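You operate a simulated robot arm through the tools that you are given. There is no shell and no other tool. Be economical: measure what you need, move in short steps, check, and stop when the job is done.

Carry out the task below with a simulated robot arm. There is one attempt and no reset: what you move stays moved.

TASK
Gauge the bearing well's depth and fit the spacer that fills it.
Fine: park the gauge arm again before you fit it; leave the other spacers where they are.
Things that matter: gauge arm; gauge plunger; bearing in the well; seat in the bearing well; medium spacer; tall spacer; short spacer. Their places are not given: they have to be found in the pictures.

It is judged by the outcome, as a careful person would: the job done as asked, and still so three seconds after it is handed in. It fails if anything else is knocked over, pushed out of place, dropped, spilled or broken.

THE ROBOT
A 7-joint arm with a two-finger parallel gripper, fixed in place. Base frame: the origin is at the foot of the arm, x ahead of it, y to its left, z up; the work surface is at about z = 850. Lengths are in mm, angles in rad, forces in N, time in s.
With the tool pointing down near the work surface it reaches from about 240 to 680 mm from the base axis. Its first joint turns from -1.152 to 1.152 rad. Payload 2.4 kg.
Tool frame: the origin (TCP) lies between the finger pads and is the grasp point; the fingertips stand 30 mm ahead of it; z points along the fingers, y is the line along which they close. The gripper opens to 94 mm. The fingers are 28 mm wide and 10 mm thick; the gripper's body (50 by 96 mm) begins 55 mm behind the TCP.
Orientation is that of the tool frame in the base frame, as a unit quaternion [w, x, y, z]. With the fingers straight down and closing along the base's y, the tool's x points along the base's -x, its y along +y and its z along -z.

THE INTERFACE
- The arm moves only by the tool send_rows. Its argument "rows" is one flat list of numbers, 7 for each row, row after row: the shift along the base's x, y, z in mm, then the turn, a rotation vector about the base's x, y, z in degrees, then the closure in counts, from 0 (fully open) to 255 (shut). In form: [tx, ty, tz, ax, ay, az, gripper, tx, ty, tz, ax, ay, az, gripper, ...]. A call has 1 to 10 rows; each row is the pose to reach, as a shift and turn from the pose commanded when the call began. A row lasts 0.2 s, in which the tool goes at most 50 mm and 0.15 rad; a call with a longer step from one row to the next is refused whole, and so is a gripper value outside its range. A pose out of reach is approached as far as the arm can. The call stops where the force on the tool passes 70 N (or 10 N more than at its start, if that is more) or the arm is blocked; 0.2 s more then pass. The fingers move at their own pace (about 153 mm/s each) and stop on an object; they squeeze with about 40 N. The grip force told is the motor's: it shows also when the fingers shut on nothing. Time passes only in rows, and 0.2 s behind the last, so rows that repeat a pose let the fingers close. It gives the time, the measured TCP pose, the force on the tool (base axes), the opening and the grip force at its end, in the units of the frame above (readings bear some noise), and new pictures: "views" is both (left out), scene, wrist or none.
- Cameras (640 x 400 px; columns grow to the right, rows downward): "scene" is fixed at [33.3, 465.9, 1458.6]; the picture's right is [-0.82, -0.57, 0.00], its down [-0.25, 0.36, -0.90] and it looks along [0.51, -0.73, -0.44] (base axes); focal length 316 px, centre (320, 200). "wrist" rides on the gripper at [-37, 0, -58] in the tool frame; the picture's right is [0.00, -1.00, 0.00], its down [0.97, 0.00, -0.24] and it looks along [0.24, 0.00, 0.97] (tool axes); focal length 218 px, centre (320, 200).
- probe_pixels(camera, pixels): for up to 12 pixels [column, row] of the newest picture of that camera ("zoom" is the newest enlarged one), the place [x, y, z] in the base frame of the surface seen there, good to about 2 mm. No time passes.
- zoom(camera, box): a new picture of the part [left, top, right, bottom] of that camera's present view, enlarged. No time passes.
- hand_in(): hands the job in; it is judged then, once.

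Work in short steps. Measure before you move; look again where a grasp or a placing could have gone wrong, and mend it. You have 80 turns and 120 pictures in all, the two below and enlarged ones among them. Open the gripper and draw the arm clear of the work before you hand the job in, unless the task says otherwise; then end with one line.

The tools are called after "Emit:" by a JSON object that holds its "name" and its "arguments". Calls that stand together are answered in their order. send_rows: Moves the arm, as the interface text tells. Its arguments: {"type":"object","properties":{"rows":{"type":"array","items":{"type":"number"}},"views":{"type":"string","enum":["both","scene","wrist","none"]}},"required":["rows"]} The other tools are called the same way: probe_pixels (camera, pixels) gives the place of the surface under pixels of a picture; zoom (camera, box) takes an enlarged picture of a part of a camera's view; hand_in () hands the job in.

At the start:

```text
time_s: 0.0
eef_pos: [412.5, -20.5, 1322.4]
ee_rot: [-0.001, 0.0, 1.0, 0.0]
contact_force: [-0.1, 0.2, 1.3]
opening: 94.1
gripper_force: 0.0
```

scene: 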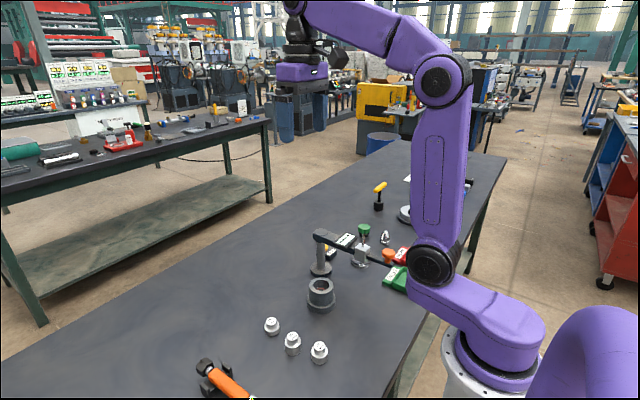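
wrist: 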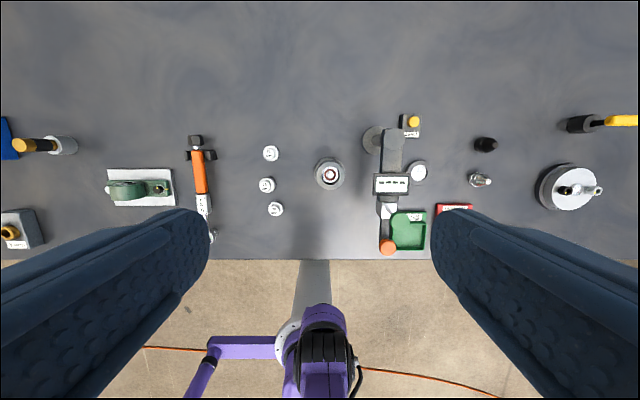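

The scene shows the well near (321,293), the gauge arm at (345,250), and three spacers near (272,325), (292,343) and (319,352). I'll enlarge these areas.

Emit:
{"name": "zoom", "arguments": {"camera": "scene", "box": [240, 210, 440, 380]}}

Emit:
{"name": "zoom", "arguments": {"camera": "wrist", "box": [240, 100, 450, 260]}}

```text
2.35 times, centred on (340, 295) of scene
```

zoom: 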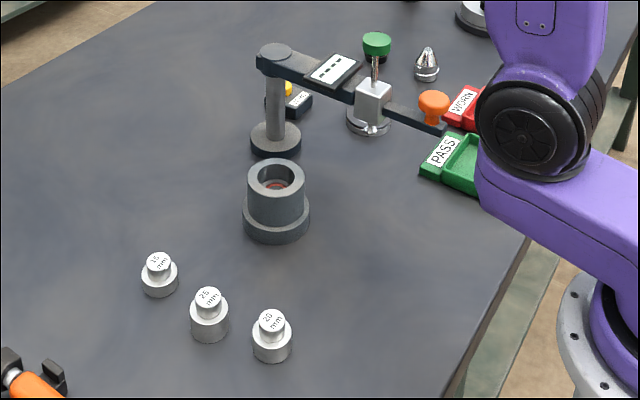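

```text
2.50 times, centred on (345, 180) of wrist
```

zoom: 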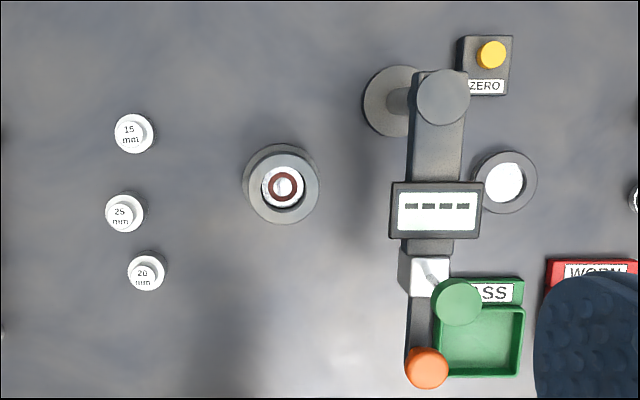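

Next I measure the places in the wrist enlargement: spacers, well, pivot, plunger knob, orange knob, zero button and disc.

Emit:
{"name": "probe_pixels", "arguments": {"camera": "zoom", "pixels": [[130, 130], [121, 214], [144, 273], [283, 186], [255, 180], [283, 210], [440, 95], [457, 303], [427, 369], [491, 54], [503, 182], [427, 277]]}}

Emit:
{"name": "probe_pixels", "arguments": {"camera": "scene", "pixels": [[365, 229], [390, 253], [364, 232], [362, 253], [366, 263], [347, 243], [322, 233], [318, 270], [320, 281], [321, 285], [380, 187], [366, 238]]}}

Emit:
{"name": "zoom", "arguments": {"camera": "scene", "box": [300, 215, 420, 290]}}

```text
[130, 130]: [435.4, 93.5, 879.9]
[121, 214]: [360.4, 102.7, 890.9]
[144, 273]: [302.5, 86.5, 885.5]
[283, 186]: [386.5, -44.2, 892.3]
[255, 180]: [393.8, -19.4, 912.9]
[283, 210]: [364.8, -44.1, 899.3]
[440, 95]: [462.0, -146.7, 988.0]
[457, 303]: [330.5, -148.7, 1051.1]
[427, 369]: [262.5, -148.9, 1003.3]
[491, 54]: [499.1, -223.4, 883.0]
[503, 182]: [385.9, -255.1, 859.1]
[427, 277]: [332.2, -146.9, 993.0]
```

```text
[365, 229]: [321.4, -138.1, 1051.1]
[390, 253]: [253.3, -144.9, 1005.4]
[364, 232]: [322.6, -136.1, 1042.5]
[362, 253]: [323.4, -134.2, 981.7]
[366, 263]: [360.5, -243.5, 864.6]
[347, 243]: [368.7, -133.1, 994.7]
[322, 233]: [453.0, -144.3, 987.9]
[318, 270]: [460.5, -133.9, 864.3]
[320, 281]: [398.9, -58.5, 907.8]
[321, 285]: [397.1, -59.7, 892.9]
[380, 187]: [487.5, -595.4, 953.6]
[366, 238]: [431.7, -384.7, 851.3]
```

```text
5.33 times, centred on (360, 252) of scene
```

zoom: 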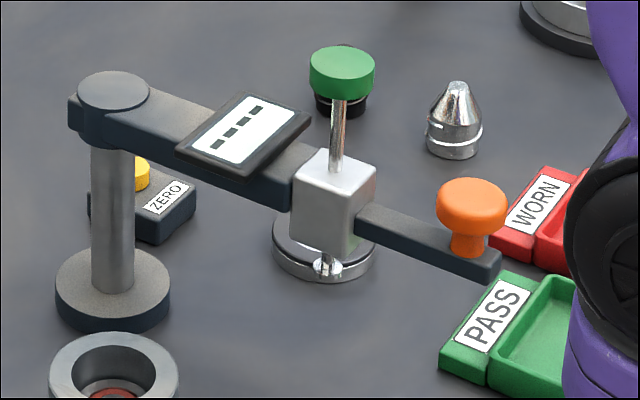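

The layout is a gauge arm pivoting at about (462,-147). The plunger sits at a radius of about 132, and both the well and the datum disc lie on that circle. I'll probe details of the orange knob, plunger tip and bar in the enlarged view.

Emit:
{"name": "probe_pixels", "arguments": {"camera": "zoom", "pixels": [[438, 205], [503, 212], [470, 185], [470, 225], [468, 248], [400, 215], [400, 235], [480, 272], [328, 262], [325, 242], [342, 90], [342, 155]]}}

Emit:
{"name": "probe_pixels", "arguments": {"camera": "wrist", "pixels": [[380, 248], [395, 248], [387, 241], [387, 254], [378, 235], [389, 235], [420, 163], [420, 178], [412, 171], [427, 171], [331, 176], [329, 162]]}}

```text
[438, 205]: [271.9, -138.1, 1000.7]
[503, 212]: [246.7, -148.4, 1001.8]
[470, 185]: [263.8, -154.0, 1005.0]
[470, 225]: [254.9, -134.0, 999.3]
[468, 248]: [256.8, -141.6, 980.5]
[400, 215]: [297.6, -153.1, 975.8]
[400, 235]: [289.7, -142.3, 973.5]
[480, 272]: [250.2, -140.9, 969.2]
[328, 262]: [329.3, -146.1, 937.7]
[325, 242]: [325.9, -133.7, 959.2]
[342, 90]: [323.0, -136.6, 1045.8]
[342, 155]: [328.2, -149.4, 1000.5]
```

```text
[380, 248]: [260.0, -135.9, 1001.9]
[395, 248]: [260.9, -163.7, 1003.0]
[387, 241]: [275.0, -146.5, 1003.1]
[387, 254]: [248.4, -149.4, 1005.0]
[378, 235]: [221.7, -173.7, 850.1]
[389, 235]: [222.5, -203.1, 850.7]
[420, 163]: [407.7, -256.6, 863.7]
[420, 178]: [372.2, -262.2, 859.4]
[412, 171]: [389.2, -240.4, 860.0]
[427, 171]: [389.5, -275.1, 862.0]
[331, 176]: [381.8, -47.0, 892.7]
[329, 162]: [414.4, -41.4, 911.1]
```

The orange knob is at (261.5,-149.5), z 990–1005, with a diameter of about 28. I move above it with the gripper open.

Emit:
{"name": "send_rows", "arguments": {"rows": [-25, -21, -33, 0, 0, 0, 0, -50, -43, -66, 0, 0, 0, 0, -75, -64, -100, 0, 0, 0, 0, -100, -86, -133, 0, 0, 0, 0, -125, -107, -166, 0, 0, 0, 0, -151, -129, -200, 0, 0, 0, 0, -151, -129, -240, 0, 0, 0, 0]}}

```text
time_s: 1.6
eef_pos: [262.2, -152.4, 1081.8]
ee_rot: [0.0, 0.0, 1.0, 0.001]
contact_force: [-0.3, -0.2, 0.3]
opening: 94.1
gripper_force: 0.1
```

scene: 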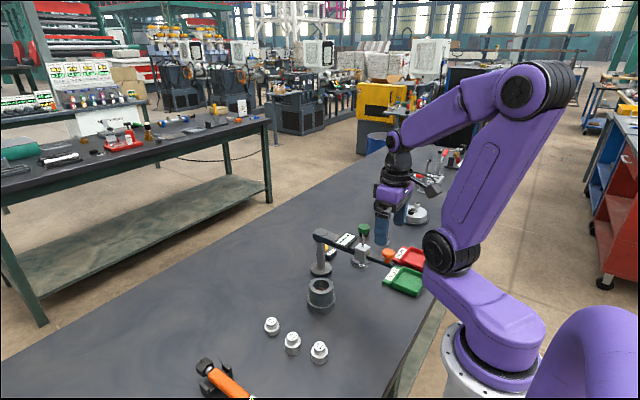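
wrist: 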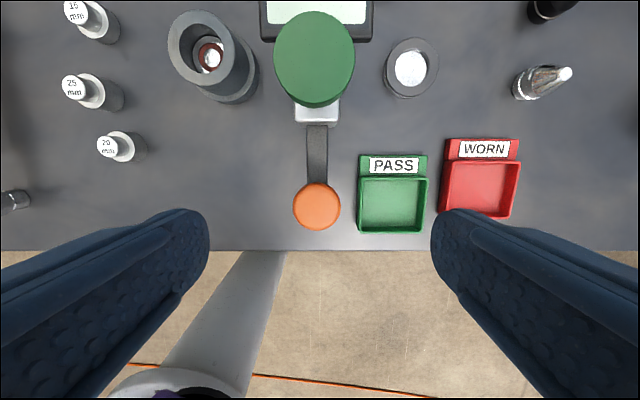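

The orange knob at (317,207) is centred. I lower the open gripper around it and close.

Emit:
{"name": "send_rows", "arguments": {"rows": [0, 2, -40, 0, 0, 0, 0, 0, 2, -70, 0, 0, 0, 0, 0, 2, -81, 0, 0, 0, 0, 0, 2, -81, 0, 0, 0, 255, 0, 2, -81, 0, 0, 0, 255, 0, 2, -81, 0, 0, 0, 255]}}

```text
time_s: 2.2
eef_pos: [251.0, -187.1, 1033.7]
ee_rot: [0.001, 0.098, 0.995, 0.002]
contact_force: [-8.6, -0.3, 26.9]
opening: 92.8
gripper_force: 0.1
stopped in row 2: the force on the tool passed its limit (the readings are from after the stop); the commanded pose is now the measured one
out of reach, approached as far as the arm can: row 1
```

scene: 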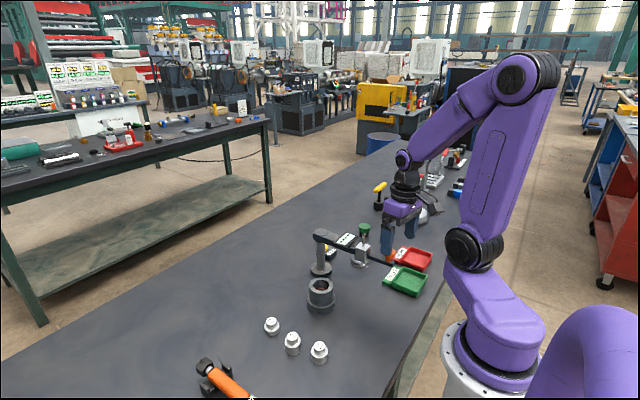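
wrist: 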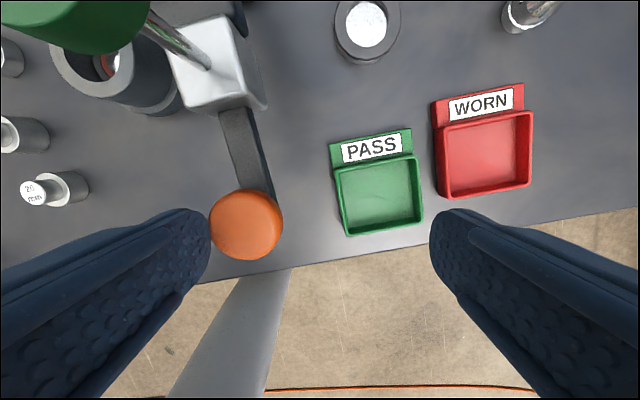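

That pose was out of reach: the arm swerved and a finger touched the knob. I retreat upward, then go above the plunger head, which is farther from the base, with the yaw restored.

Emit:
{"name": "send_rows", "arguments": {"rows": [0, 0, 40, 0, 0, 0, 0, 0, 0, 80, 0, 0, 0, 0, 25, 12, 110, 0, 0, 4, 0, 50, 24, 110, 0, 0, 8, 0, 78, 39, 110, 0, 0, 11.2, 0]}}

```text
time_s: 3.4
eef_pos: [329.3, -148.9, 1143.8]
ee_rot: [0.001, 0.0, 1.0, 0.002]
contact_force: [0.3, 0.0, -0.3]
opening: 93.9
gripper_force: 0.2
```

scene: 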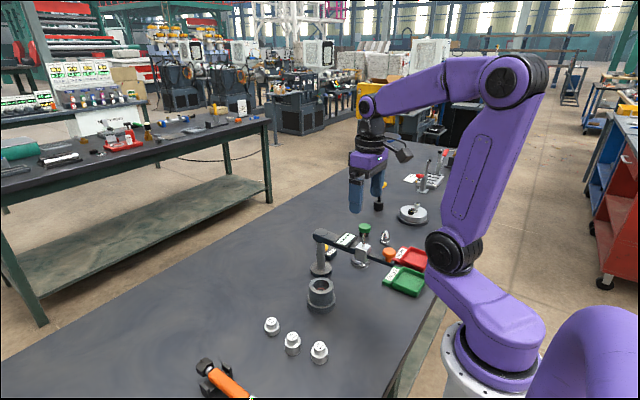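
wrist: 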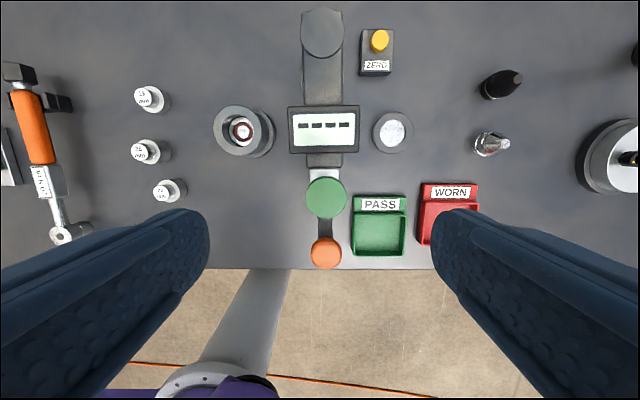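

The gauge is still parked. I refine the places of the pivot, plunger head, knob, well and disc from this nearer view.

Emit:
{"name": "probe_pixels", "arguments": {"camera": "wrist", "pixels": [[322, 33], [327, 198], [326, 254], [310, 198], [345, 198], [242, 131], [218, 131], [392, 131], [380, 41], [309, 172], [339, 172], [323, 100]]}}

Emit:
{"name": "zoom", "arguments": {"camera": "wrist", "box": [200, 90, 300, 170]}}

```text
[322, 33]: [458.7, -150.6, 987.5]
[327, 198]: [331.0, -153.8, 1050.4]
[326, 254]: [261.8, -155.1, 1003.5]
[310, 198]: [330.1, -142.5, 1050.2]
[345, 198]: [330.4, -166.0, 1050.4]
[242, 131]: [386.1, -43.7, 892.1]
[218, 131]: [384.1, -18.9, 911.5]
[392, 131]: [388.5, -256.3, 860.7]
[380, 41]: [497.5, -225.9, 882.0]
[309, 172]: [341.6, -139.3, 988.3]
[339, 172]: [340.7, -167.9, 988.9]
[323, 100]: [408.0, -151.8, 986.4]
```

```text
5.00 times, centred on (250, 130) of wrist
```

zoom: 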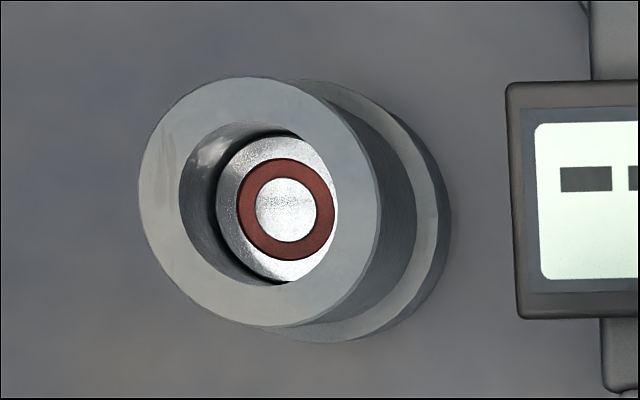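

The contact pushed the arm about 5 mm (head now at y≈-154). I'll straddle the 28 mm square block, with the plunger head between the fingers, and use that to swing the arm.

Emit:
{"name": "send_rows", "arguments": {"rows": [1, -5, -40, 0, 0, 0, 120, 1, -5, -80, 0, 0, 0, 120, 1, -5, -115, 0, 0, 0, 120, 1, -5, -137, 0, 0, 0, 120, 1, -5, -137, 0, 0, 0, 150]}}

Emit:
{"name": "zoom", "arguments": {"camera": "scene", "box": [290, 190, 440, 290]}}

```text
time_s: 4.6
eef_pos: [329.7, -153.8, 1006.3]
ee_rot: [0.003, 0.001, 1.0, 0.002]
contact_force: [-0.8, -0.3, -0.4]
opening: 38.7
gripper_force: 0.0
```

scene: 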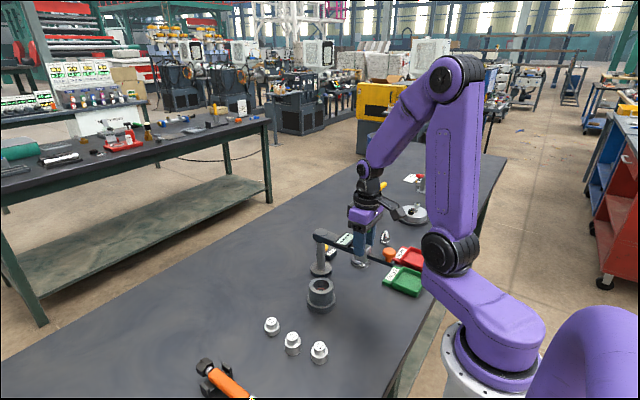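
wrist: 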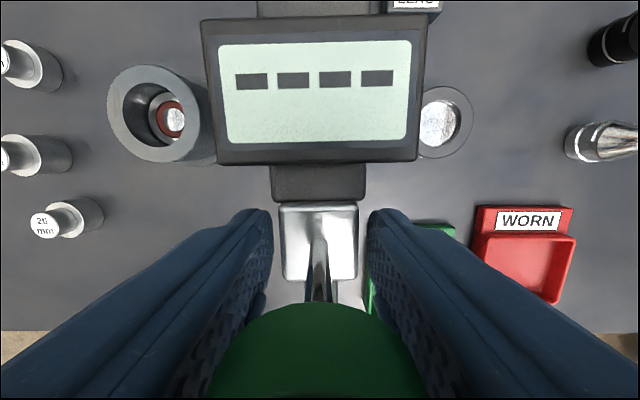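

```text
4.00 times, centred on (365, 240) of scene
```

zoom: 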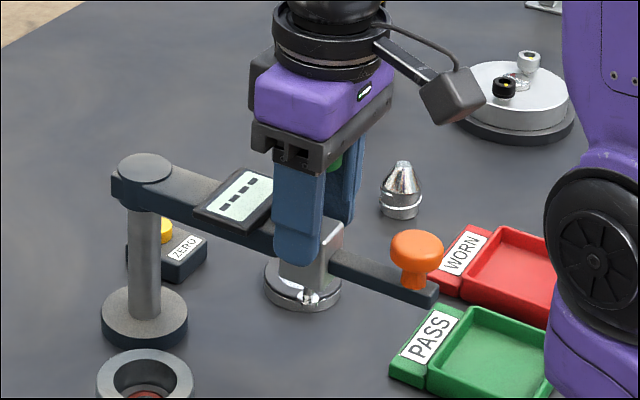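

The wrist camera shows the display well. I swing the arm toward the well in an arc, turning the tool along with it, halfway first.

Emit:
{"name": "send_rows", "arguments": {"rows": [0.2, 12.9, 0, 0, 0, -5.7, 150, 1.7, 25.8, 0, 0, 0, -11.4, 150, 4.4, 38.4, 0, 0, 0, -17.1, 150, 8.3, 50.7, 0, 0, 0, -22.8, 150, 13.5, 62.6, 0, 0, 0, -28.5, 150], "views": "wrist"}}

```text
time_s: 5.8
eef_pos: [346.0, -91.3, 1006.3]
ee_rot: [0.004, 0.247, 0.969, 0.0]
contact_force: [-0.3, 0.1, 0.9]
opening: 38.9
gripper_force: 0.1
```

wrist: 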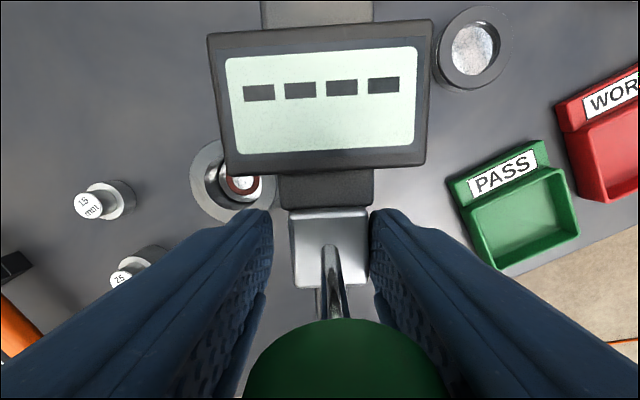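

The arm follows. I continue the arc to the well.

Emit:
{"name": "send_rows", "arguments": {"rows": [6.3, 11.3, 0, 0, 0, -5.7, 150, 13.6, 21.9, 0, 0, 0, -11.4, 150, 22, 31.7, 0, 0, 0, -17.1, 150, 31.4, 40.7, 0, 0, 0, -22.8, 150, 41.6, 48.6, 0, 0, 0, -28.5, 150, 41.6, 48.6, 0, 0, 0, -28.5, 150]}}

Emit:
{"name": "zoom", "arguments": {"camera": "scene", "box": [270, 210, 390, 320]}}

```text
time_s: 7.2
eef_pos: [385.8, -41.3, 1004.7]
ee_rot: [0.003, 0.478, 0.878, 0.0]
contact_force: [0.8, -0.4, -0.6]
opening: 38.7
gripper_force: 0.0
```

scene: 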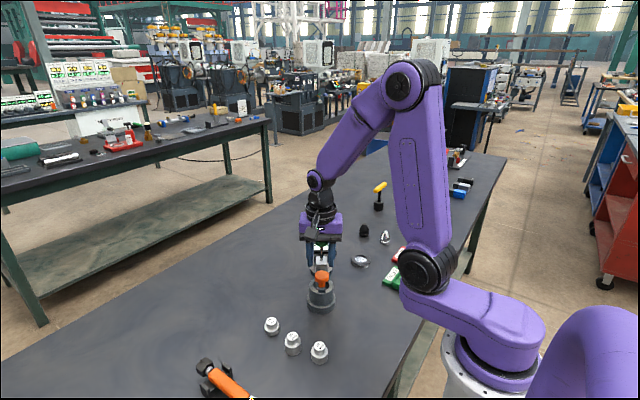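
wrist: 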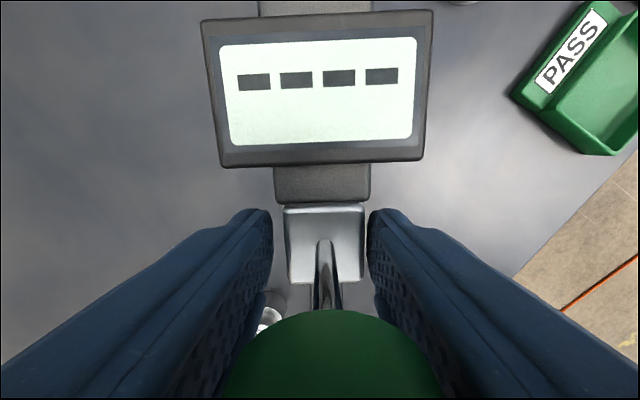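

```text
3.64 times, centred on (330, 265) of scene
```

zoom: 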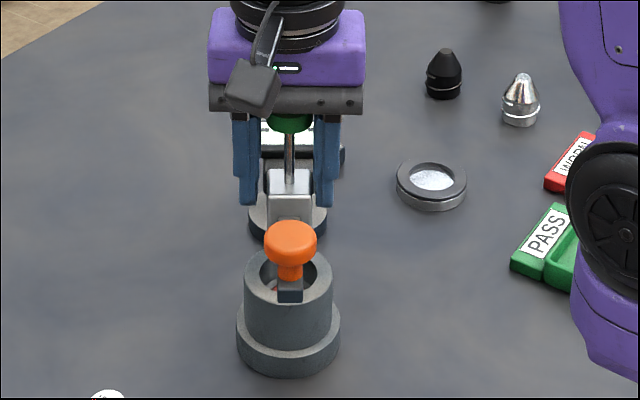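

The block is over the well and I must check the alignment. I raise straight up clear of the plunger head and measure it.

Emit:
{"name": "send_rows", "arguments": {"rows": [0, 0, 40, 0, 0, 0, 130, 0, 0, 80, 0, 0, 0, 130, 0, 0, 110, 0, 0, 0, 130], "views": "both"}}

Emit:
{"name": "zoom", "arguments": {"camera": "wrist", "box": [240, 20, 400, 300]}}

```text
time_s: 8.0
eef_pos: [386.1, -44.1, 1113.5]
ee_rot: [0.002, 0.477, 0.879, 0.0]
contact_force: [0.9, -0.2, 0.6]
opening: 45.8
gripper_force: 0.0
```

scene: 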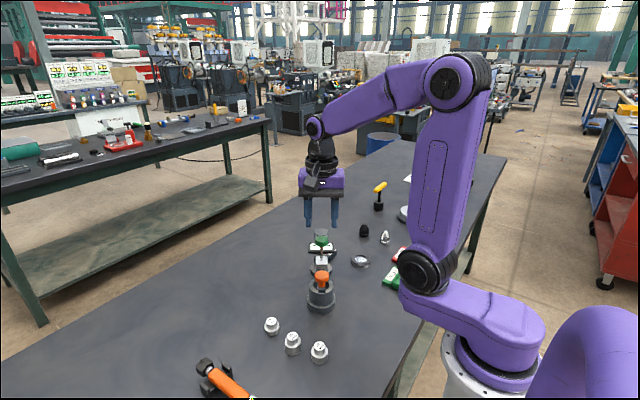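
wrist: 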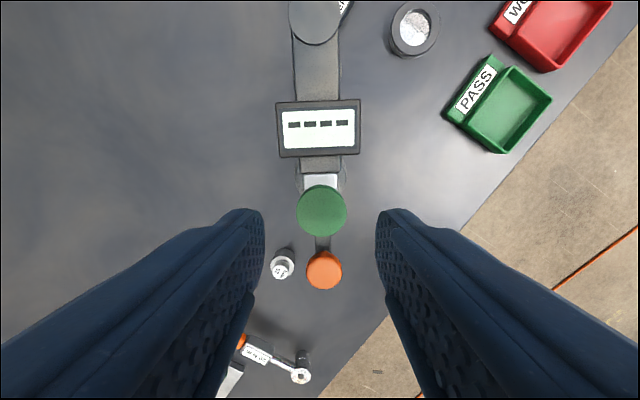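

```text
1.43 times, centred on (320, 160) of wrist
```

zoom: 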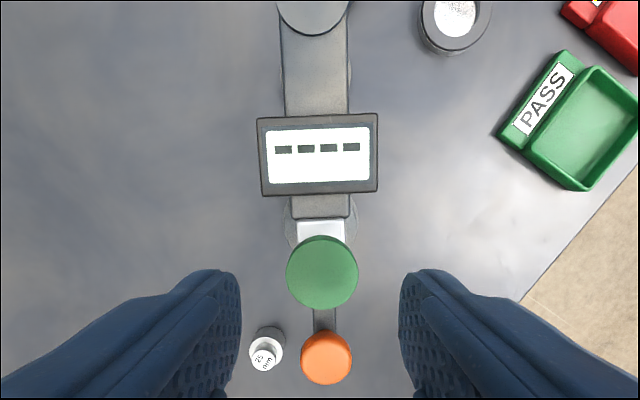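

Emit:
{"name": "probe_pixels", "arguments": {"camera": "wrist", "pixels": [[322, 211], [298, 211], [345, 211], [322, 188], [322, 233], [324, 270], [316, 22], [296, 180], [346, 180]]}}

```text
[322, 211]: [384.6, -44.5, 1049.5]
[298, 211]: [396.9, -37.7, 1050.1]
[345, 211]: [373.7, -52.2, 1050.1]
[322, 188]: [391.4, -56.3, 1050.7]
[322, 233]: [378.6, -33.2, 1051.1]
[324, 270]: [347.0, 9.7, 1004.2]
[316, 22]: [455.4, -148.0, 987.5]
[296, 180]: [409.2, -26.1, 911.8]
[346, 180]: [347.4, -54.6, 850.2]
```

The plunger head at (385,-44.5) lies over the bearing at (386,-44). I close the fingers and press the head down gently.

Emit:
{"name": "send_rows", "arguments": {"rows": [-1, 0, 0, 0, 0, 0, 255, -1, 0, 0, 0, 0, 0, 255, -1, 0, -20, 0, 0, 0, 255, -1, 0, -35, 0, 0, 0, 255, -1, 0, -42, 0, 0, 0, 255, -1, 0, -48, 0, 0, 0, 255], "views": "both"}}

```text
time_s: 9.4
eef_pos: [385.0, -42.7, 1067.4]
ee_rot: [0.004, 0.477, 0.879, 0.0]
contact_force: [0.8, 0.1, 0.4]
opening: 0.1
gripper_force: 33.6
```

scene: 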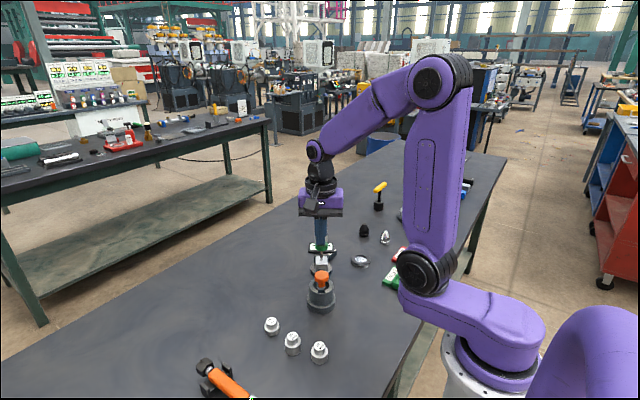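
wrist: 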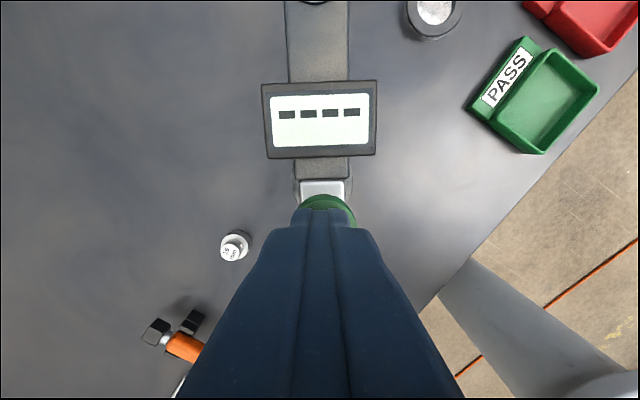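

The plunger yields easily and has gone down about 13 mm. I go on in small steps.

Emit:
{"name": "send_rows", "arguments": {"rows": [0, 0, -5, 0, 0, 0, 255, 0, 0, -10, 0, 0, 0, 255, 0, 0, -15, 0, 0, 0, 255, 0, 0, -19, 0, 0, 0, 255, 0, 0, -22, 0, 0, 0, 255], "views": "wrist"}}

```text
time_s: 10.6
eef_pos: [385.5, -42.5, 1045.7]
ee_rot: [0.003, 0.478, 0.878, 0.001]
contact_force: [1.3, 0.2, 0.3]
opening: 0.0
gripper_force: 33.3
```

wrist: 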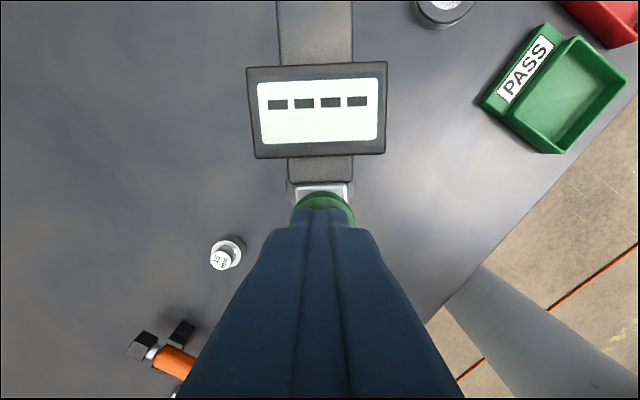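

Emit:
{"name": "send_rows", "arguments": {"rows": [0, 0, -3, 0, 0, 0, 255, 0, 0, -6, 0, 0, 0, 255, 0, 0, -8, 0, 0, 0, 255, 0, 0, -10, 0, 0, 0, 255, 0, 0, -12, 0, 0, 0, 255, 0, 0, -14, 0, 0, 0, 255], "views": "wrist"}}

Emit:
{"name": "zoom", "arguments": {"camera": "scene", "box": [270, 200, 390, 320]}}

```text
time_s: 11.1
eef_pos: [385.6, -40.6, 1043.5]
ee_rot: [0.004, 0.477, 0.879, 0.0]
contact_force: [-9.4, 0.8, 22.8]
opening: 0.0
gripper_force: 33.0
stopped in row 2: the force on the tool passed its limit (the readings are from after the stop); the commanded pose is now the measured one
```

wrist: 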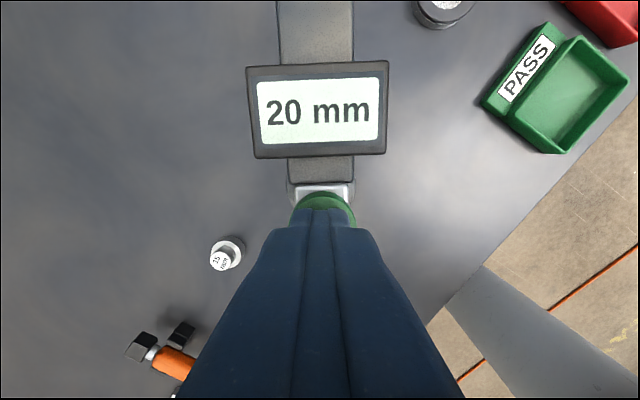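

```text
3.33 times, centred on (330, 260) of scene
```

zoom: 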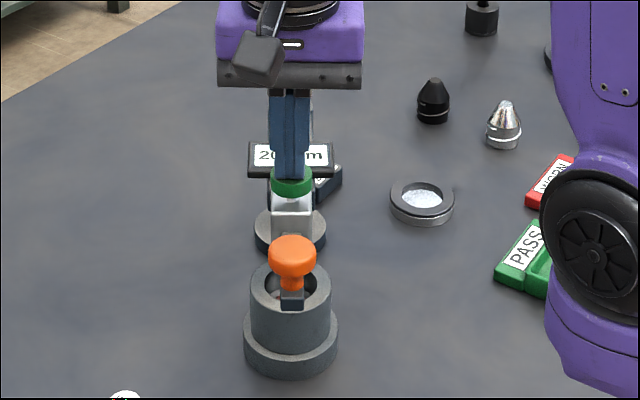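

The display reads 20 mm, which agrees with rim 912 minus bearing 892. The medium spacer, marked "20 mm" at about (302,86), is the one to fit. I raise, open to straddle width and check the arm before swinging it back.

Emit:
{"name": "send_rows", "arguments": {"rows": [0, 0, 30, 0, 0, 0, 255, 0, -1, 60, 0, 0, 0, 255, 0, -3, 75, 0, 0, 0, 125, 0, -3, 75, 0, 0, 0, 125], "views": "wrist"}}

Emit:
{"name": "probe_pixels", "arguments": {"camera": "wrist", "pixels": [[320, 205], [320, 212], [320, 220]]}}

```text
time_s: 12.1
eef_pos: [386.3, -41.9, 1117.7]
ee_rot: [0.004, 0.477, 0.879, 0.0]
contact_force: [-0.4, -0.3, -1.1]
opening: 48.0
gripper_force: 0.0
```

wrist: 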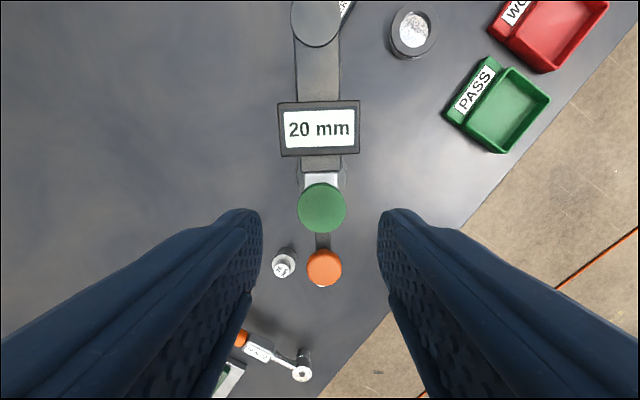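

```text
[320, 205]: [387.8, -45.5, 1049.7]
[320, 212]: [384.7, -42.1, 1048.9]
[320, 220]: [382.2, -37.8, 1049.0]
```

The plunger has sprung back and the reading is held. I lower around the block again.

Emit:
{"name": "send_rows", "arguments": {"rows": [0, 0, -40, 0, 0, 0, 125, 0, 0, -80, 0, 0, 0, 125, 0, 0, -112, 0, 0, 0, 125, 0, 0, -112, 0, 0, 0, 155], "views": "wrist"}}

```text
time_s: 13.1
eef_pos: [386.3, -40.5, 1004.8]
ee_rot: [0.004, 0.477, 0.879, 0.0]
contact_force: [0.0, 0.4, 0.7]
opening: 36.9
gripper_force: 0.0
```

wrist: 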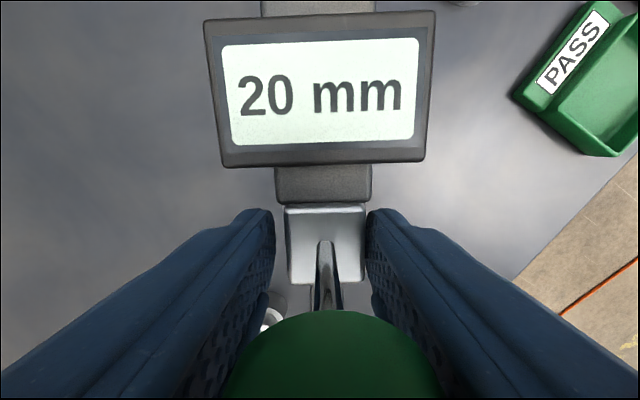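

I swing back along the same arc to the parked angle.

Emit:
{"name": "send_rows", "arguments": {"rows": [-10.2, -7.9, 0, 0, 0, 5.7, 155, -19.6, -16.9, 0, 0, 0, 11.4, 155, -28, -26.7, 0, 0, 0, 17.1, 155, -35.3, -37.3, 0, 0, 0, 22.8, 155, -41.6, -48.6, 0, 0, 0, 28.5, 155, -46.8, -60.5, 0, 0, 0, 34.2, 155, -50.7, -72.8, 0, 0, 0, 39.9, 155, -53.4, -85.4, 0, 0, 0, 45.6, 155, -54.9, -98.3, 0, 0, 0, 51.3, 155, -55.1, -105.7, 0, 0, 0, 54.8, 155], "views": "none"}}

Emit:
{"name": "send_rows", "arguments": {"rows": [0, 0, 0, 0, 0, 0, 165, 0, 0, 0, 0, 0, 0, 172, 0, 0, 0, 0, 0, 0, 172], "views": "wrist"}}

```text
time_s: 15.3
eef_pos: [330.9, -149.6, 1006.5]
ee_rot: [0.004, 0.019, 1.0, 0.002]
contact_force: [-11.5, 2.4, 3.5]
opening: 37.7
gripper_force: 0.8
```

```text
time_s: 16.1
eef_pos: [330.1, -149.6, 1005.2]
ee_rot: [0.003, 0.019, 1.0, 0.003]
contact_force: [-12.8, 1.2, 2.7]
opening: 31.3
gripper_force: 0.9
```

wrist: 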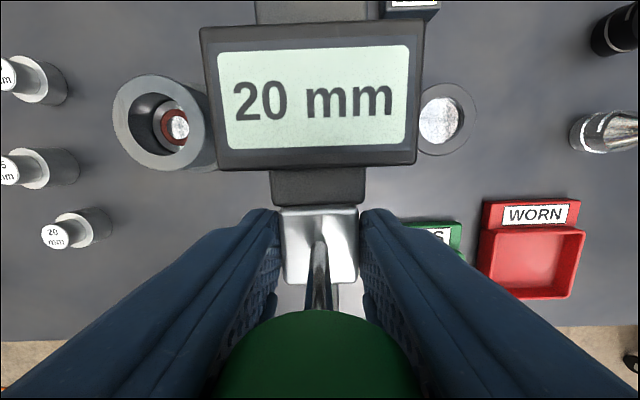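

The arm looks parked. I open and rise straight up to check its angle.

Emit:
{"name": "send_rows", "arguments": {"rows": [0, 0, 0, 0, 0, 0, 125, 0, 0, 40, 0, 0, 0, 125, 0, 0, 80, 0, 0, 0, 125, 0, 0, 130, 0, 0, 0, 125]}}

Emit:
{"name": "probe_pixels", "arguments": {"camera": "wrist", "pixels": [[322, 207], [326, 262], [322, 30]]}}

```text
time_s: 17.1
eef_pos: [328.0, -150.3, 1135.6]
ee_rot: [0.004, 0.019, 1.0, 0.003]
contact_force: [0.7, -0.2, 0.7]
opening: 48.0
gripper_force: 0.1
```

scene: 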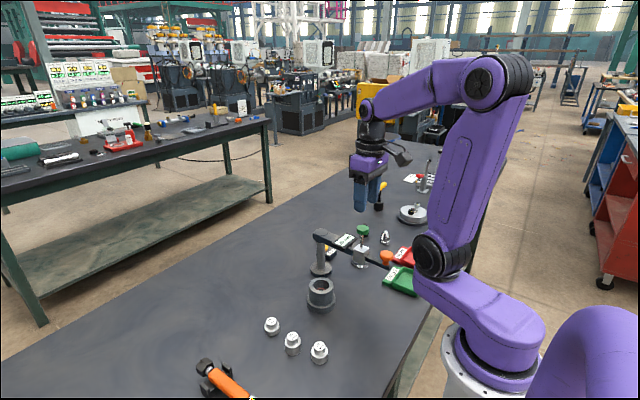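
wrist: 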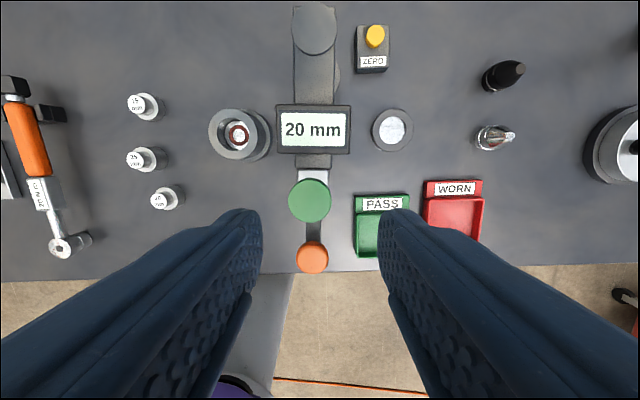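

```text
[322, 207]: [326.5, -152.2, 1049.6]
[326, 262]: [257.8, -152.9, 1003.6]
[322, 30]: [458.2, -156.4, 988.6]
```

Emit:
{"name": "probe_pixels", "arguments": {"camera": "wrist", "pixels": [[309, 200], [289, 200], [330, 200], [312, 257], [297, 257], [327, 257], [314, 30], [313, 160]]}}

Emit:
{"name": "probe_pixels", "arguments": {"camera": "scene", "pixels": [[363, 230], [387, 257], [322, 233]]}}

Emit:
{"name": "zoom", "arguments": {"camera": "scene", "box": [300, 215, 420, 290]}}

```text
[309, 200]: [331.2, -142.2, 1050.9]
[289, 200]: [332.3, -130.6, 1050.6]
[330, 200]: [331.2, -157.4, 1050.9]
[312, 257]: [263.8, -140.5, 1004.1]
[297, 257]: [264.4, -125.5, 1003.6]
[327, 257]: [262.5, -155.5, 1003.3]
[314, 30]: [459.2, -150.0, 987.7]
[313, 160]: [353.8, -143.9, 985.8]
```

```text
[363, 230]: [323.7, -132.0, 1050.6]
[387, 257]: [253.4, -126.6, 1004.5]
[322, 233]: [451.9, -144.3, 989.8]
```

```text
5.33 times, centred on (360, 252) of scene
```

zoom: 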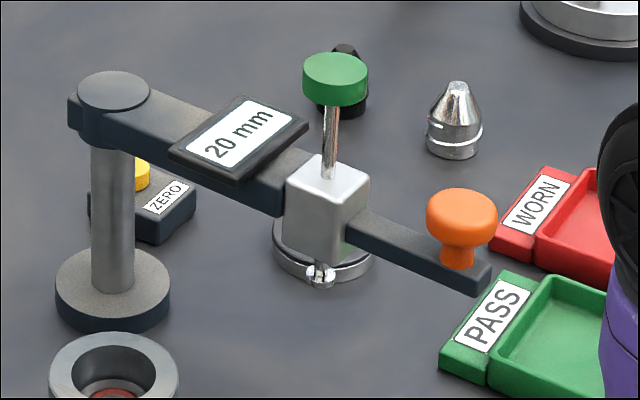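

The arm stands about 2.5° off its original park (orange knob y -140 against -149). I'll straddle it again with the yaw corrected, nudge it back and release slowly.

Emit:
{"name": "send_rows", "arguments": {"rows": [0, 4, -40, 0, 0, 2.2, 115, 0, 4, -80, 0, 0, 2.2, 115, 0, 4, -115, 0, 0, 2.2, 115, 0, 4, -127, 0, 0, 2.2, 115, 0, 4, -127, 0, 0, 2.2, 150, 0, 2, -127, 0, 0, 2.2, 168, 0, 0, -127, 0, 0, 2.2, 168, 0, 0, -127, 0, 0, 2.2, 168], "views": "wrist"}}

Emit:
{"name": "probe_pixels", "arguments": {"camera": "scene", "pixels": [[387, 257]]}}

```text
time_s: 18.9
eef_pos: [329.8, -150.5, 1010.8]
ee_rot: [0.004, 0.0, 1.0, 0.003]
contact_force: [-0.3, -0.3, -0.3]
opening: 32.3
gripper_force: 0.1
```

wrist: 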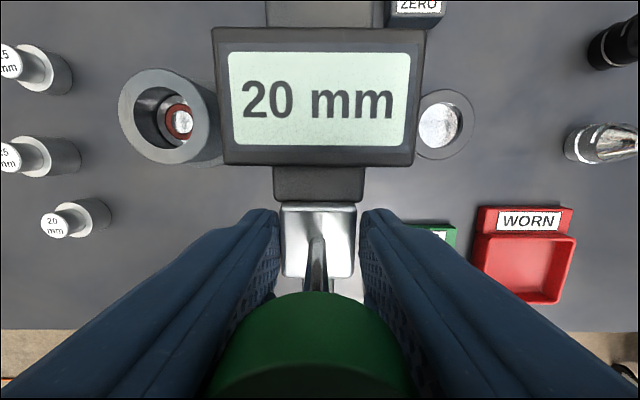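

```text
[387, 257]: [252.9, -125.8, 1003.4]
```

Emit:
{"name": "send_rows", "arguments": {"rows": [0, 0, 0, 0, 0, 0, 158, 0, 0, 0, 0, 0, 0, 145, 0, 0, 0, 0, 0, 0, 130, 0, 0, 0, 0, 0, 0, 115, 0, 0, 30, 0, 0, 0, 115, 0, 0, 70, 0, 0, 0, 115, 0, 0, 120, 0, 0, 0, 115]}}

Emit:
{"name": "zoom", "arguments": {"camera": "scene", "box": [300, 215, 420, 290]}}

Emit:
{"name": "probe_pixels", "arguments": {"camera": "wrist", "pixels": [[316, 205], [320, 205], [316, 260], [320, 260], [324, 260]]}}

```text
time_s: 20.5
eef_pos: [330.3, -153.1, 1130.1]
ee_rot: [0.004, 0.0, 1.0, 0.003]
contact_force: [-0.2, 0.0, -0.3]
opening: 51.5
gripper_force: 0.1
```

scene: 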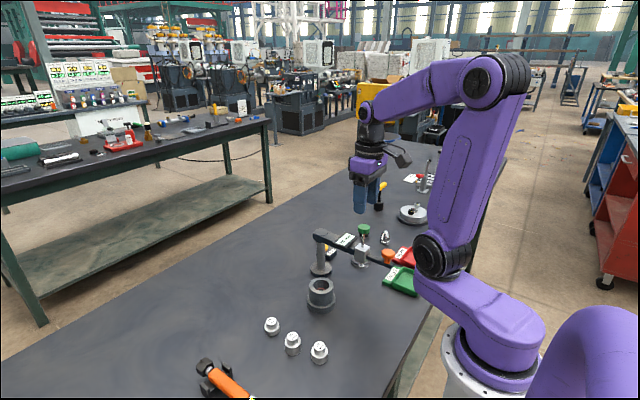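
wrist: 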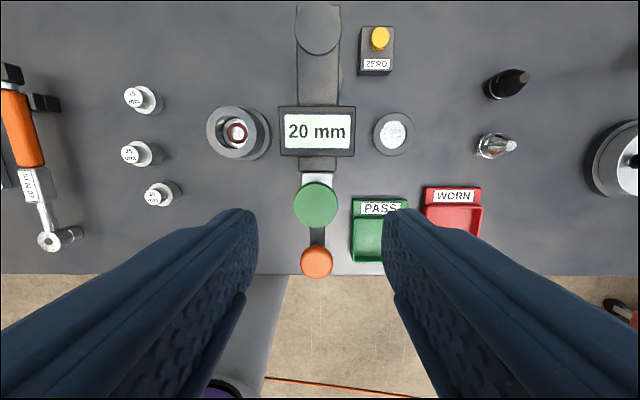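

```text
5.33 times, centred on (360, 252) of scene
```

zoom: 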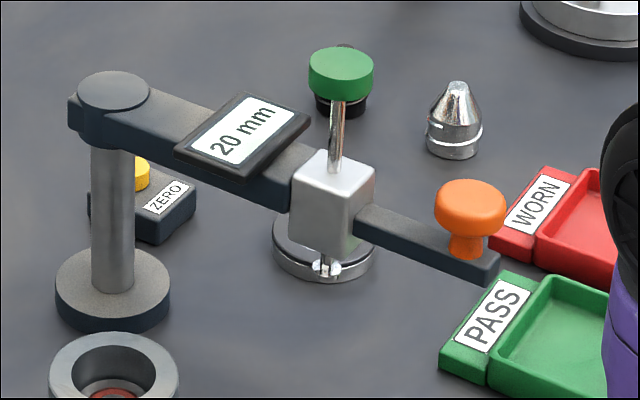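

```text
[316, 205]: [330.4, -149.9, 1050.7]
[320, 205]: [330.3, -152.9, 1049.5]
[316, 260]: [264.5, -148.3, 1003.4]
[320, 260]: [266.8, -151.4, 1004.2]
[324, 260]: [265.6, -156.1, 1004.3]
```

The gauge is parked again as at the start. Next I travel at safe height to above the 20 mm spacer at about (302,86).

Emit:
{"name": "send_rows", "arguments": {"rows": [-4, 40, 10, 0, 0, 0, 115, -8, 80, 10, 0, 0, 0, 115, -12, 120, 10, 0, 0, 0, 115, -18, 160, 0, 0, 0, 0, 115, -22, 200, -30, 0, 0, 0, 115, -26, 236, -60, 0, 0, 0, 115, -26, 236, -100, 0, 0, 0, 115, -26, 236, -140, 0, 0, 0, 115, -26, 236, -160, 0, 0, 0, 150]}}

Emit:
{"name": "zoom", "arguments": {"camera": "wrist", "box": [240, 80, 400, 260]}}

```text
refused: row 5 steps farther than a row can; nothing moved
```

```text
2.22 times, centred on (320, 170) of wrist
```

zoom: 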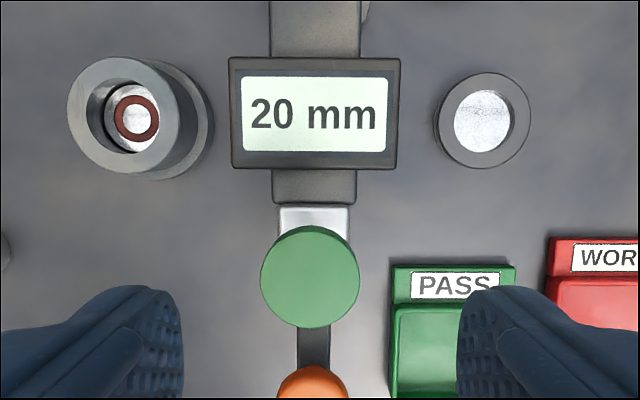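

Emit:
{"name": "send_rows", "arguments": {"rows": [-4, 40, 10, 0, 0, 0, 115, -8, 80, 10, 0, 0, 0, 115, -12, 120, 10, 0, 0, 0, 115, -18, 160, 0, 0, 0, 0, 115, -22, 200, -20, 0, 0, 0, 115, -26, 236, -50, 0, 0, 0, 115, -26, 236, -90, 0, 0, 0, 115, -26, 236, -130, 0, 0, 0, 115, -26, 236, -150, 0, 0, 0, 150]}}

Emit:
{"name": "zoom", "arguments": {"camera": "wrist", "box": [240, 80, 400, 260]}}

```text
time_s: 22.5
eef_pos: [305.0, 85.9, 978.7]
ee_rot: [0.003, 0.002, 1.0, 0.003]
contact_force: [0.1, -0.3, -0.8]
opening: 38.4
gripper_force: 0.0
```

scene: 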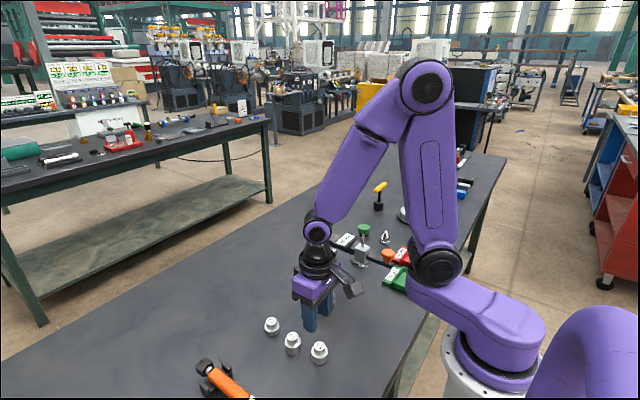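
wrist: 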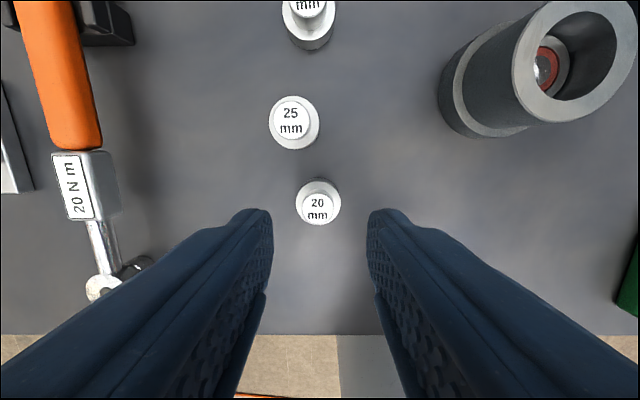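

```text
2.22 times, centred on (320, 170) of wrist
```

zoom: 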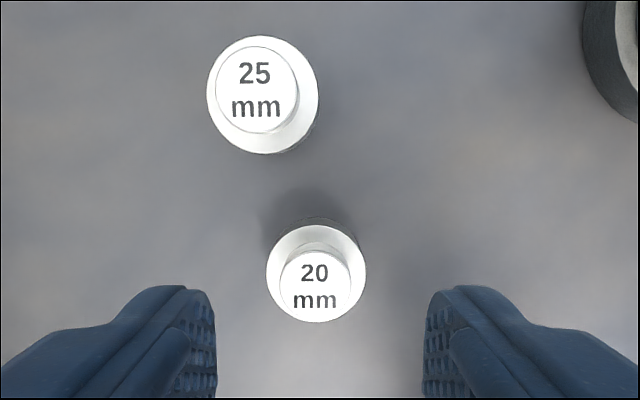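

Emit:
{"name": "probe_pixels", "arguments": {"camera": "zoom", "pixels": [[315, 287], [284, 287], [347, 287], [315, 256], [315, 317], [269, 270], [363, 270], [315, 232], [280, 250]]}}

Emit:
{"name": "probe_pixels", "arguments": {"camera": "wrist", "pixels": [[518, 60], [632, 60], [570, 5], [570, 118], [535, 40], [612, 40], [550, 70], [580, 108]]}}

```text
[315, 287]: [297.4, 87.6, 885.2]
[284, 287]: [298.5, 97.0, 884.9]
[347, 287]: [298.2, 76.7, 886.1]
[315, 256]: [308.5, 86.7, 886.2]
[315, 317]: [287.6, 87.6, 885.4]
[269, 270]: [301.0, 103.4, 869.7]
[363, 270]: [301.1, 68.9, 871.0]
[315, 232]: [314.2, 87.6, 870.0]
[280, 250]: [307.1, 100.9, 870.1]
```

```text
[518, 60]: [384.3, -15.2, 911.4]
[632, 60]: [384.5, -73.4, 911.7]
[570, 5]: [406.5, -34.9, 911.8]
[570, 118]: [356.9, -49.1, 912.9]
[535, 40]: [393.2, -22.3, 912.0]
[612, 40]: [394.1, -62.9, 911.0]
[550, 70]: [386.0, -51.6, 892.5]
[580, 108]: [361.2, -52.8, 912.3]
```

The 20 mm spacer's grip knob is at (298,87), with a diameter of about 21 and a height of 870–885. I lower with the fingertips just above the shoulder and close on the knob.

Emit:
{"name": "send_rows", "arguments": {"rows": [-6, 0.5, -30, 0, 0, 0, 150, -6, 0.5, -60, 0, 0, 0, 150, -6, 0.5, -75, 0, 0, 0, 150, -6, 0.5, -75, 0, 0, 0, 150]}}

Emit:
{"name": "zoom", "arguments": {"camera": "scene", "box": [250, 290, 390, 390]}}

```text
time_s: 23.5
eef_pos: [295.5, 84.2, 905.2]
ee_rot: [0.005, 0.0, 1.0, 0.003]
contact_force: [0.2, 0.0, 0.6]
opening: 38.6
gripper_force: 0.0
```

scene: 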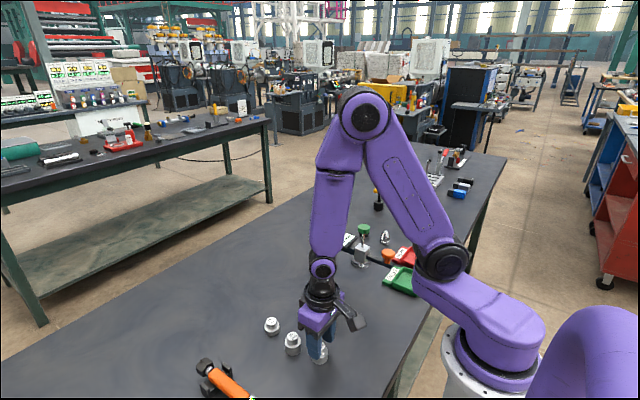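
wrist: 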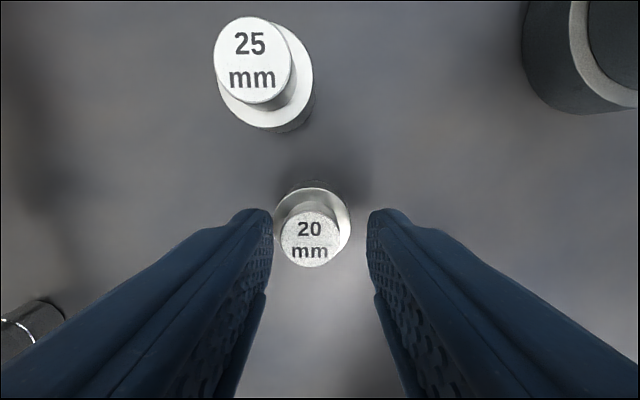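

```text
4.00 times, centred on (320, 340) of scene
```

zoom: 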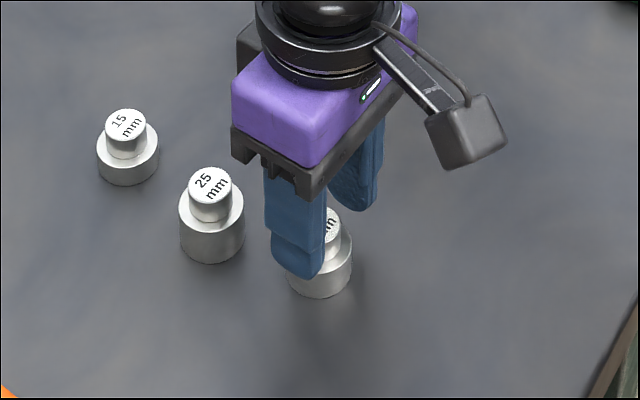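

The fingers straddle the knob, but it sits about 3 mm off toward +y. I shift, lower 2 mm and close.

Emit:
{"name": "send_rows", "arguments": {"rows": [2.5, 3.2, 0, 0, 0, 0, 150, 2.5, 3.2, -2.5, 0, 0, 0, 150, 2.5, 3.2, -2.5, 0, 0, 0, 200, 2.5, 3.2, -2.5, 0, 0, 0, 255, 2.5, 3.2, -2.5, 0, 0, 0, 255, 2.5, 3.2, -2.5, 0, 0, 0, 255], "views": "wrist"}}

```text
time_s: 24.9
eef_pos: [299.9, 87.3, 901.7]
ee_rot: [0.004, -0.001, 1.0, 0.002]
contact_force: [0.6, 0.5, 3.3]
opening: 22.7
gripper_force: 40.3
```

wrist: 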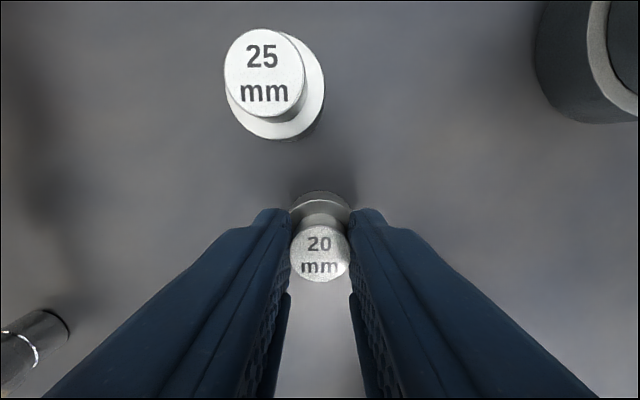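

The knob is held (opening 22.7, 40 N). I lift straight up and check.

Emit:
{"name": "send_rows", "arguments": {"rows": [0, 0, 10, 0, 0, 0, 255, 0, 0, 40, 0, 0, 0, 255, 0, 0, 80, 0, 0, 0, 255, 0, 0, 110, 0, 0, 0, 255]}}

Emit:
{"name": "zoom", "arguments": {"camera": "scene", "box": [250, 250, 390, 370]}}

```text
time_s: 25.9
eef_pos: [300.3, 91.7, 1011.1]
ee_rot: [0.003, 0.0, 1.0, 0.003]
contact_force: [-0.7, 0.2, -1.9]
opening: 22.7
gripper_force: 40.1
```

scene: 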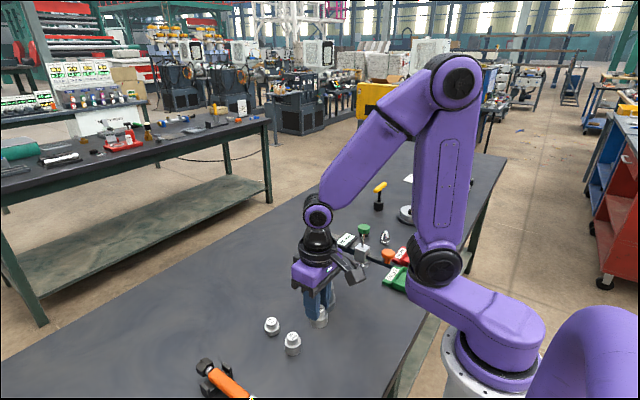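
wrist: 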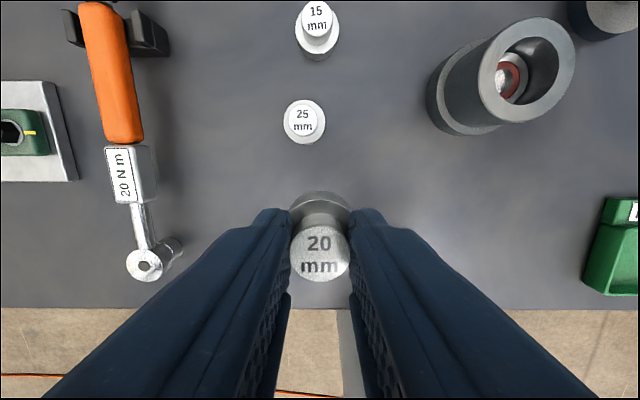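

```text
3.33 times, centred on (320, 310) of scene
```

zoom: 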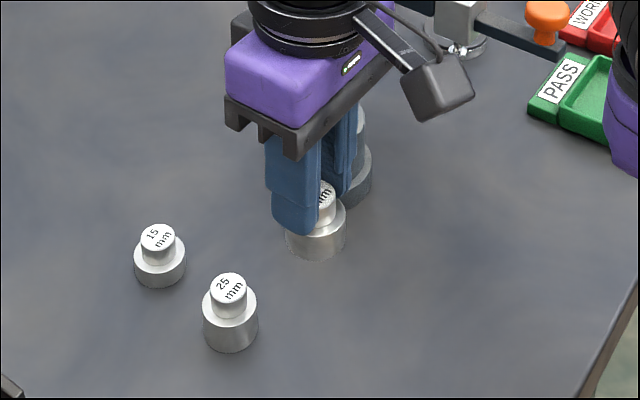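

Lifted cleanly. I measure the well's rim once more before placing: outer and inner edges in the wrist picture.

Emit:
{"name": "probe_pixels", "arguments": {"camera": "wrist", "pixels": [[480, 70], [574, 70], [527, 18], [527, 121], [494, 70], [560, 70], [490, 40], [565, 100], [504, 78], [560, 40], [498, 108]]}}

Emit:
{"name": "zoom", "arguments": {"camera": "wrist", "box": [420, 0, 600, 140]}}

```text
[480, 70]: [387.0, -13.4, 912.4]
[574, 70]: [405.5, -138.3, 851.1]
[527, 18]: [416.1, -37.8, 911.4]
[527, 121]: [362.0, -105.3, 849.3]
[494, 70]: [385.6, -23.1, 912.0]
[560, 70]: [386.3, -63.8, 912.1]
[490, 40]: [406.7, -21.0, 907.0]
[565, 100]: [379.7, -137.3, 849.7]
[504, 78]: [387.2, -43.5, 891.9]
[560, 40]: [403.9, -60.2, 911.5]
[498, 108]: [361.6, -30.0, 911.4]
```

```text
2.86 times, centred on (510, 70) of wrist
```

zoom: 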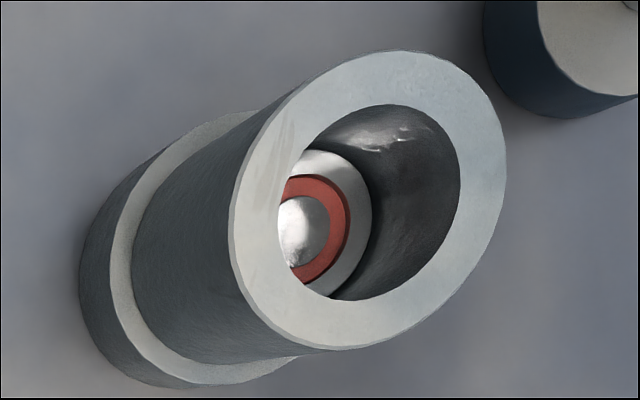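

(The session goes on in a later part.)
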